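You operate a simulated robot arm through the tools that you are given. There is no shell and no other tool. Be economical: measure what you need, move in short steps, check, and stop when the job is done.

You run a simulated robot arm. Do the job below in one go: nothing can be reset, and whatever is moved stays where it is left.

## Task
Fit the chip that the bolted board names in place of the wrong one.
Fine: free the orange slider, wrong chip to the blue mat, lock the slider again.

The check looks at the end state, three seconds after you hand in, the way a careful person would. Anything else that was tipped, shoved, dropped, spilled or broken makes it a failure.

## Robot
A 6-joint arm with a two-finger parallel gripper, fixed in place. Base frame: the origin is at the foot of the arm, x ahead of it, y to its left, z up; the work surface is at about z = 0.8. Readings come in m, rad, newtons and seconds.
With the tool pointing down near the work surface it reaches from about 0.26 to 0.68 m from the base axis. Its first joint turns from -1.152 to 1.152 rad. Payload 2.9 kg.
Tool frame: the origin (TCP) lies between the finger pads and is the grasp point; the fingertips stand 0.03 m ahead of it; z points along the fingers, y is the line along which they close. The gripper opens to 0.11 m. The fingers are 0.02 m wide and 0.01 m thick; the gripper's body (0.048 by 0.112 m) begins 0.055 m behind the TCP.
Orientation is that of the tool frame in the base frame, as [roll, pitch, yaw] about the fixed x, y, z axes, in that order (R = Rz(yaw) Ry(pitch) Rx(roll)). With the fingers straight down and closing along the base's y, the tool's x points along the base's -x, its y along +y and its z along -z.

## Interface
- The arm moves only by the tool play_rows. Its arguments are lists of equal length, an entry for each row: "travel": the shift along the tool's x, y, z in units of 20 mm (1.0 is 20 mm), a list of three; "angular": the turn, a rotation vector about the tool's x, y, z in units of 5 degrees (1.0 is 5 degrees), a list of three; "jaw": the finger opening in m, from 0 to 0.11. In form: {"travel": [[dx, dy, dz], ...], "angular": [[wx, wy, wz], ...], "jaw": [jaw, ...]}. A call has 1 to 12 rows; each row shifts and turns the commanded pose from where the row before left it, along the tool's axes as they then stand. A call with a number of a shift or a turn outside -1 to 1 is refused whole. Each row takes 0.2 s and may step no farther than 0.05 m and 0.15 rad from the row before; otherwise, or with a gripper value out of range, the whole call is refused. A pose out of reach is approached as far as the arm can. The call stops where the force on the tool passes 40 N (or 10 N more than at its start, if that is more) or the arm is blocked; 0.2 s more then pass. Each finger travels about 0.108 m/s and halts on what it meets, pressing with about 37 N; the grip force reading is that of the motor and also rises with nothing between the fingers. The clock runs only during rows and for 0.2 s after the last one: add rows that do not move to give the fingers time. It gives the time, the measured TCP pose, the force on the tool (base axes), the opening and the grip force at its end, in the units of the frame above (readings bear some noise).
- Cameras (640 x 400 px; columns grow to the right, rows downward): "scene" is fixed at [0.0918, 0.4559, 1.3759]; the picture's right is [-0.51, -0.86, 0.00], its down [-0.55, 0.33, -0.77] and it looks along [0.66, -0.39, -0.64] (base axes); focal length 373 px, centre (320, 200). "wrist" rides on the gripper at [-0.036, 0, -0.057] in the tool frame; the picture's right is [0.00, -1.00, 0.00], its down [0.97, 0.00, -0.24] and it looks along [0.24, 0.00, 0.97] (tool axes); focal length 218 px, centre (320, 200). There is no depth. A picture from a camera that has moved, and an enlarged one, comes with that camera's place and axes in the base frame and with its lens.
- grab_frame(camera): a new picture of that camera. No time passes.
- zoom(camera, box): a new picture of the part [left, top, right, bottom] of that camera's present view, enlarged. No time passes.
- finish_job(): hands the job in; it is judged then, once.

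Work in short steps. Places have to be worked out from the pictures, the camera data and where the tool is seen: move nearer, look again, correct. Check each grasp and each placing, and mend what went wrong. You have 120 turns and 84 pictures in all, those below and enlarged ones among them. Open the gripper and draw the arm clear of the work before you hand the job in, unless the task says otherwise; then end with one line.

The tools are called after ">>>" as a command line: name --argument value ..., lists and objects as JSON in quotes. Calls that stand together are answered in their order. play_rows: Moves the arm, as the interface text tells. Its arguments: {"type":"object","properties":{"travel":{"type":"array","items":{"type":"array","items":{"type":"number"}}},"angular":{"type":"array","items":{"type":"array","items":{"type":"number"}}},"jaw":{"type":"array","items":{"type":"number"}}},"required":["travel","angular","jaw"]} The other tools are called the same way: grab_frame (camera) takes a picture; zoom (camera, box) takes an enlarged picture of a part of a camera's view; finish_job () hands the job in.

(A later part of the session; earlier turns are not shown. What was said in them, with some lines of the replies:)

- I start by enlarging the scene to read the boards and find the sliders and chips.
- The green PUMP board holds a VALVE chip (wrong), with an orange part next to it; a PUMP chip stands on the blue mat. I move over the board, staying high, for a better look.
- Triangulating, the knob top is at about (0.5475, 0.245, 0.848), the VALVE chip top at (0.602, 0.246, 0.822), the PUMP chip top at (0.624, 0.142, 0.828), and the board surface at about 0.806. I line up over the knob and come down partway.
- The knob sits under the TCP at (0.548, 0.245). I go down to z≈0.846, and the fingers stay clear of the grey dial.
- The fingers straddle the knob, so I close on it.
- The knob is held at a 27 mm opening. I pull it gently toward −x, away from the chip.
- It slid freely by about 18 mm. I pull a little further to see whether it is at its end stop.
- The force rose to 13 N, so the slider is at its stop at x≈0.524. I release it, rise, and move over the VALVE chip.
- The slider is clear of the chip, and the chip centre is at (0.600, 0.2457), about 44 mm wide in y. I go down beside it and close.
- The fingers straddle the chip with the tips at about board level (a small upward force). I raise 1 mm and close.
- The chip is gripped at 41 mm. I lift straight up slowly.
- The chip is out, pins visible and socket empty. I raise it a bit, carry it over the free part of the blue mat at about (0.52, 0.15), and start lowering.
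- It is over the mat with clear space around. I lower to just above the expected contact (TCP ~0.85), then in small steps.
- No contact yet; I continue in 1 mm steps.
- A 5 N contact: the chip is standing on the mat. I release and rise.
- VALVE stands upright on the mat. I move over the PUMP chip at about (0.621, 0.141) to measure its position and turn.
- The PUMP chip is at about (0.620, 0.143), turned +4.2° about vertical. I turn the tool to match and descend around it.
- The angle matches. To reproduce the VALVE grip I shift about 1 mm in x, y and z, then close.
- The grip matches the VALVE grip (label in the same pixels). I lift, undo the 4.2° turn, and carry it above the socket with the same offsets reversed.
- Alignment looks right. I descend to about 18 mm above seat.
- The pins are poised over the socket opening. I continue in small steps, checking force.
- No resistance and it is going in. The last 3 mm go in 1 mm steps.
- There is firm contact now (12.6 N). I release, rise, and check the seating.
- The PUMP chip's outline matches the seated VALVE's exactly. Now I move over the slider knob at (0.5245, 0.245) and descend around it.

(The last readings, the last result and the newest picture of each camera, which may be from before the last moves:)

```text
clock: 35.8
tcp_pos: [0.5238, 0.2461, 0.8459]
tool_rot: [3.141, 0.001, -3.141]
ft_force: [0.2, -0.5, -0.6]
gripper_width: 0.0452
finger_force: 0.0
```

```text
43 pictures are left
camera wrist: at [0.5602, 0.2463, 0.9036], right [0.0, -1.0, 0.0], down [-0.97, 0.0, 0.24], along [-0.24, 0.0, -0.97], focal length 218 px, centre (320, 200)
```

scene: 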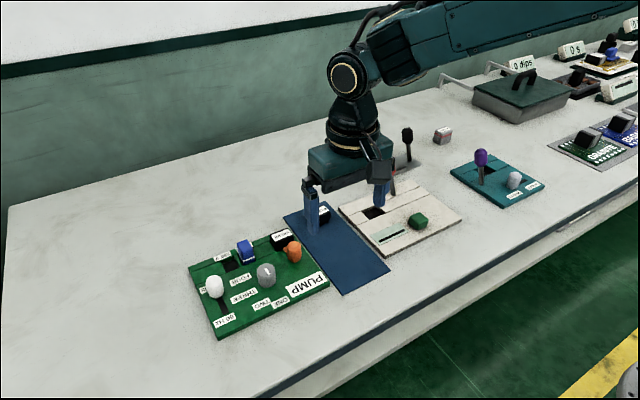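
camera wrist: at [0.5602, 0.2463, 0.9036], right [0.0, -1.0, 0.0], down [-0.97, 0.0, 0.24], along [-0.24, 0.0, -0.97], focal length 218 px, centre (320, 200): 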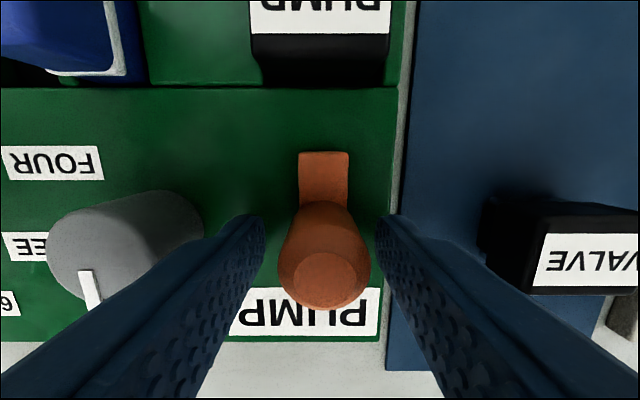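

The knob is centred within about 1.5 mm. I correct that and grip.

>>> play_rows --travel '[[-0.07, -0.05, 0], [0, 0, 0], [0, 0, 0], [0, 0, 0]]' --angular '[[0, 0, 0], [0, 0, 0], [0, 0, 0], [0, 0, 0]]' --jaw '[0.035, 0.02, 0.02, 0.02]'

```text
clock: 36.8
tcp_pos: [0.5262, 0.2461, 0.8464]
tool_rot: [-3.141, 0.0, 3.142]
ft_force: [-0.9, -1.4, -0.3]
gripper_width: 0.0269
finger_force: 44.7
```

Gripped. I push toward +x by about 21 mm, back to its starting place at x≈0.548.

>>> play_rows --travel '[[-0.3, 0, 0], [-0.3, 0, 0], [-0.3, 0, 0], [-0.15, 0, 0], [0, 0, 0]]' --angular '[[0, 0, 0], [0, 0, 0], [0, 0, 0], [0, 0, 0], [0, 0, 0]]' --jaw '[0.02, 0.02, 0.02, 0.02, 0.02]'

>>> grab_frame --camera "wrist"

```text
clock: 38.0
tcp_pos: [0.5479, 0.245, 0.8467]
tool_rot: [3.14, 0.0, 3.14]
ft_force: [-0.7, -4.3, -1.8]
gripper_width: 0.0268
finger_force: 45.4
```

```text
42 pictures are left
camera wrist: at [0.583, 0.245, 0.9036], right [0.0, -1.0, 0.0], down [-0.97, 0.0, 0.24], along [-0.24, 0.0, -0.97], focal length 218 px, centre (320, 200)
```

wrist: 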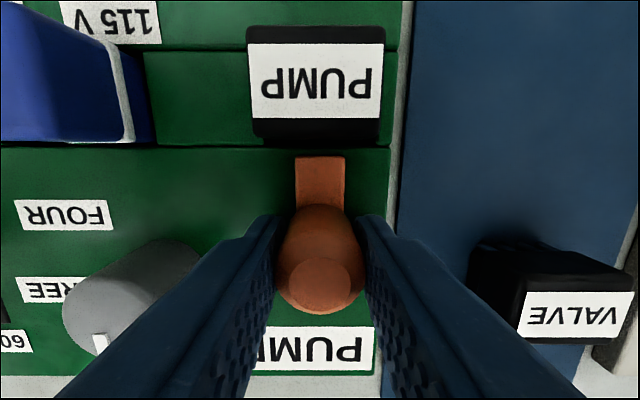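

It is nearly at the original place (tongue ~1 mm short). I push lightly on to the stop.

>>> play_rows --travel '[[-0.08, 0, 0], [-0.06, 0, 0], [0, 0, 0]]' --angular '[[0, 0, 0], [0, 0, 0], [0, 0, 0]]' --jaw '[0.02, 0.02, 0.02]'

>>> grab_frame --camera "wrist"

```text
clock: 38.8
tcp_pos: [0.5489, 0.2451, 0.848]
tool_rot: [-3.14, -0.005, -3.139]
ft_force: [-15.9, -5.3, 1.9]
gripper_width: 0.0269
finger_force: 44.8
```

```text
41 pictures are left
camera wrist: at [0.5848, 0.2451, 0.9035], right [0.0, -1.0, 0.0], down [-0.97, 0.0, 0.24], along [-0.24, 0.0, -0.97], focal length 218 px, centre (320, 200)
```

wrist: 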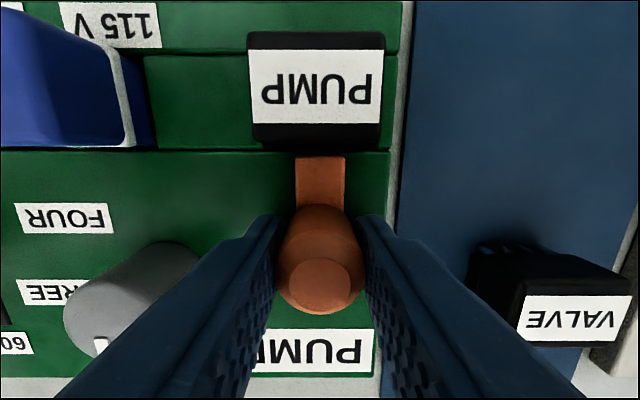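

At the stop (16 N), in its original locked place. I release and rise clear.

>>> play_rows --travel '[[0.06, 0, 0], [0, 0, 0], [0, 0, 0], [0, 0, -1], [0, 0, -1], [0, 0, -1], [0, 0, -1], [0, 0, -1], [0, 0, -1], [0, 0, -1], [0, 0, -1], [0, 0, 0]]' --angular '[[0, 0, 0], [0, 0, 0], [0, 0, 0], [0, 0, 0], [0, 0, 0], [0, 0, 0], [0, 0, 0], [0, 0, 0], [0, 0, 0], [0, 0, 0], [0, 0, 0], [0, 0, 0]]' --jaw '[0.02, 0.045, 0.045, 0.045, 0.045, 0.045, 0.045, 0.06, 0.08, 0.1, 0.11, 0.11]'

>>> grab_frame --camera "wrist"

>>> zoom --camera "scene" --box '[262, 200, 332, 260]'

>>> zoom --camera "scene" --box '[180, 180, 400, 340]'

```text
clock: 41.4
tcp_pos: [0.5478, 0.2451, 1.0062]
tool_rot: [3.141, -0.001, -3.14]
ft_force: [0.1, -0.3, 0.6]
gripper_width: 0.11
finger_force: 0.1
```

```text
40 pictures are left
camera wrist: at [0.585, 0.2447, 1.0634], right [0.0, -1.0, 0.0], down [-0.97, 0.0, 0.24], along [-0.24, 0.0, -0.97], focal length 218 px, centre (320, 200)
```

wrist: 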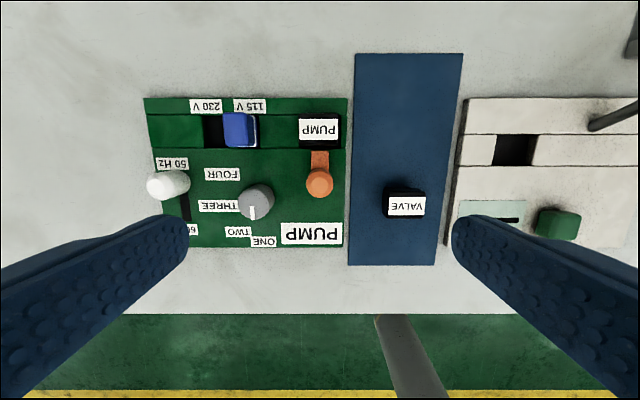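

```text
6.67 times, centred on (297, 230) of scene
camera zoom: at [0.0918, 0.4559, 1.3759], right [-0.51, -0.86, 0.0], down [-0.55, 0.33, -0.77], along [0.66, -0.39, -0.64], focal length 2484 px, centre (473, 0)
```

zoom: 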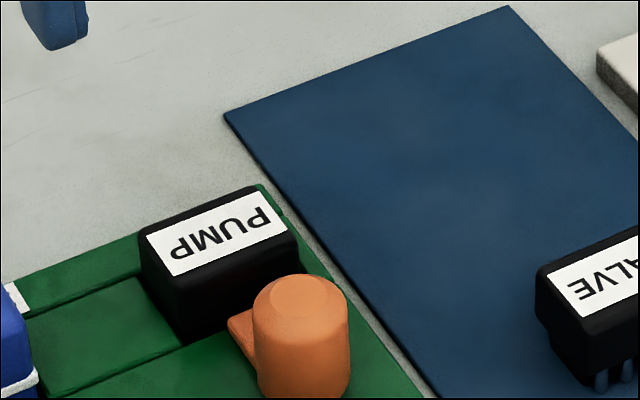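

```text
2.50 times, centred on (290, 260) of scene
camera zoom: at [0.0918, 0.4559, 1.3759], right [-0.51, -0.86, 0.0], down [-0.55, 0.33, -0.77], along [0.66, -0.39, -0.64], focal length 931 px, centre (395, 50)
```

zoom: 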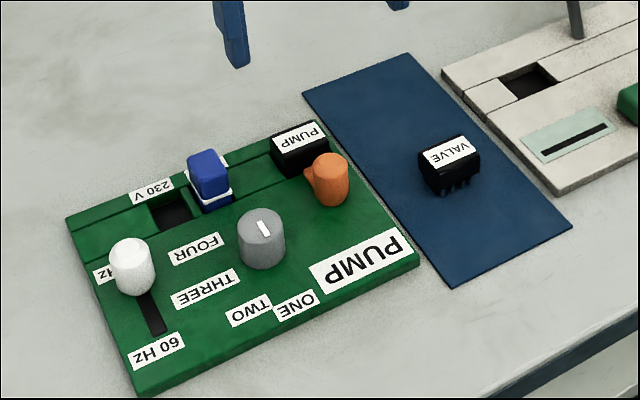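

The end state matches the start picture with the chips swapped, the slider is locked, nothing else has moved, and the arm is clear. I hand in.

>>> finish_job

```text
The job is handed in.
```

The PUMP chip is seated in the bolted board, the VALVE chip stands on the blue mat, and the orange slider is locked again.
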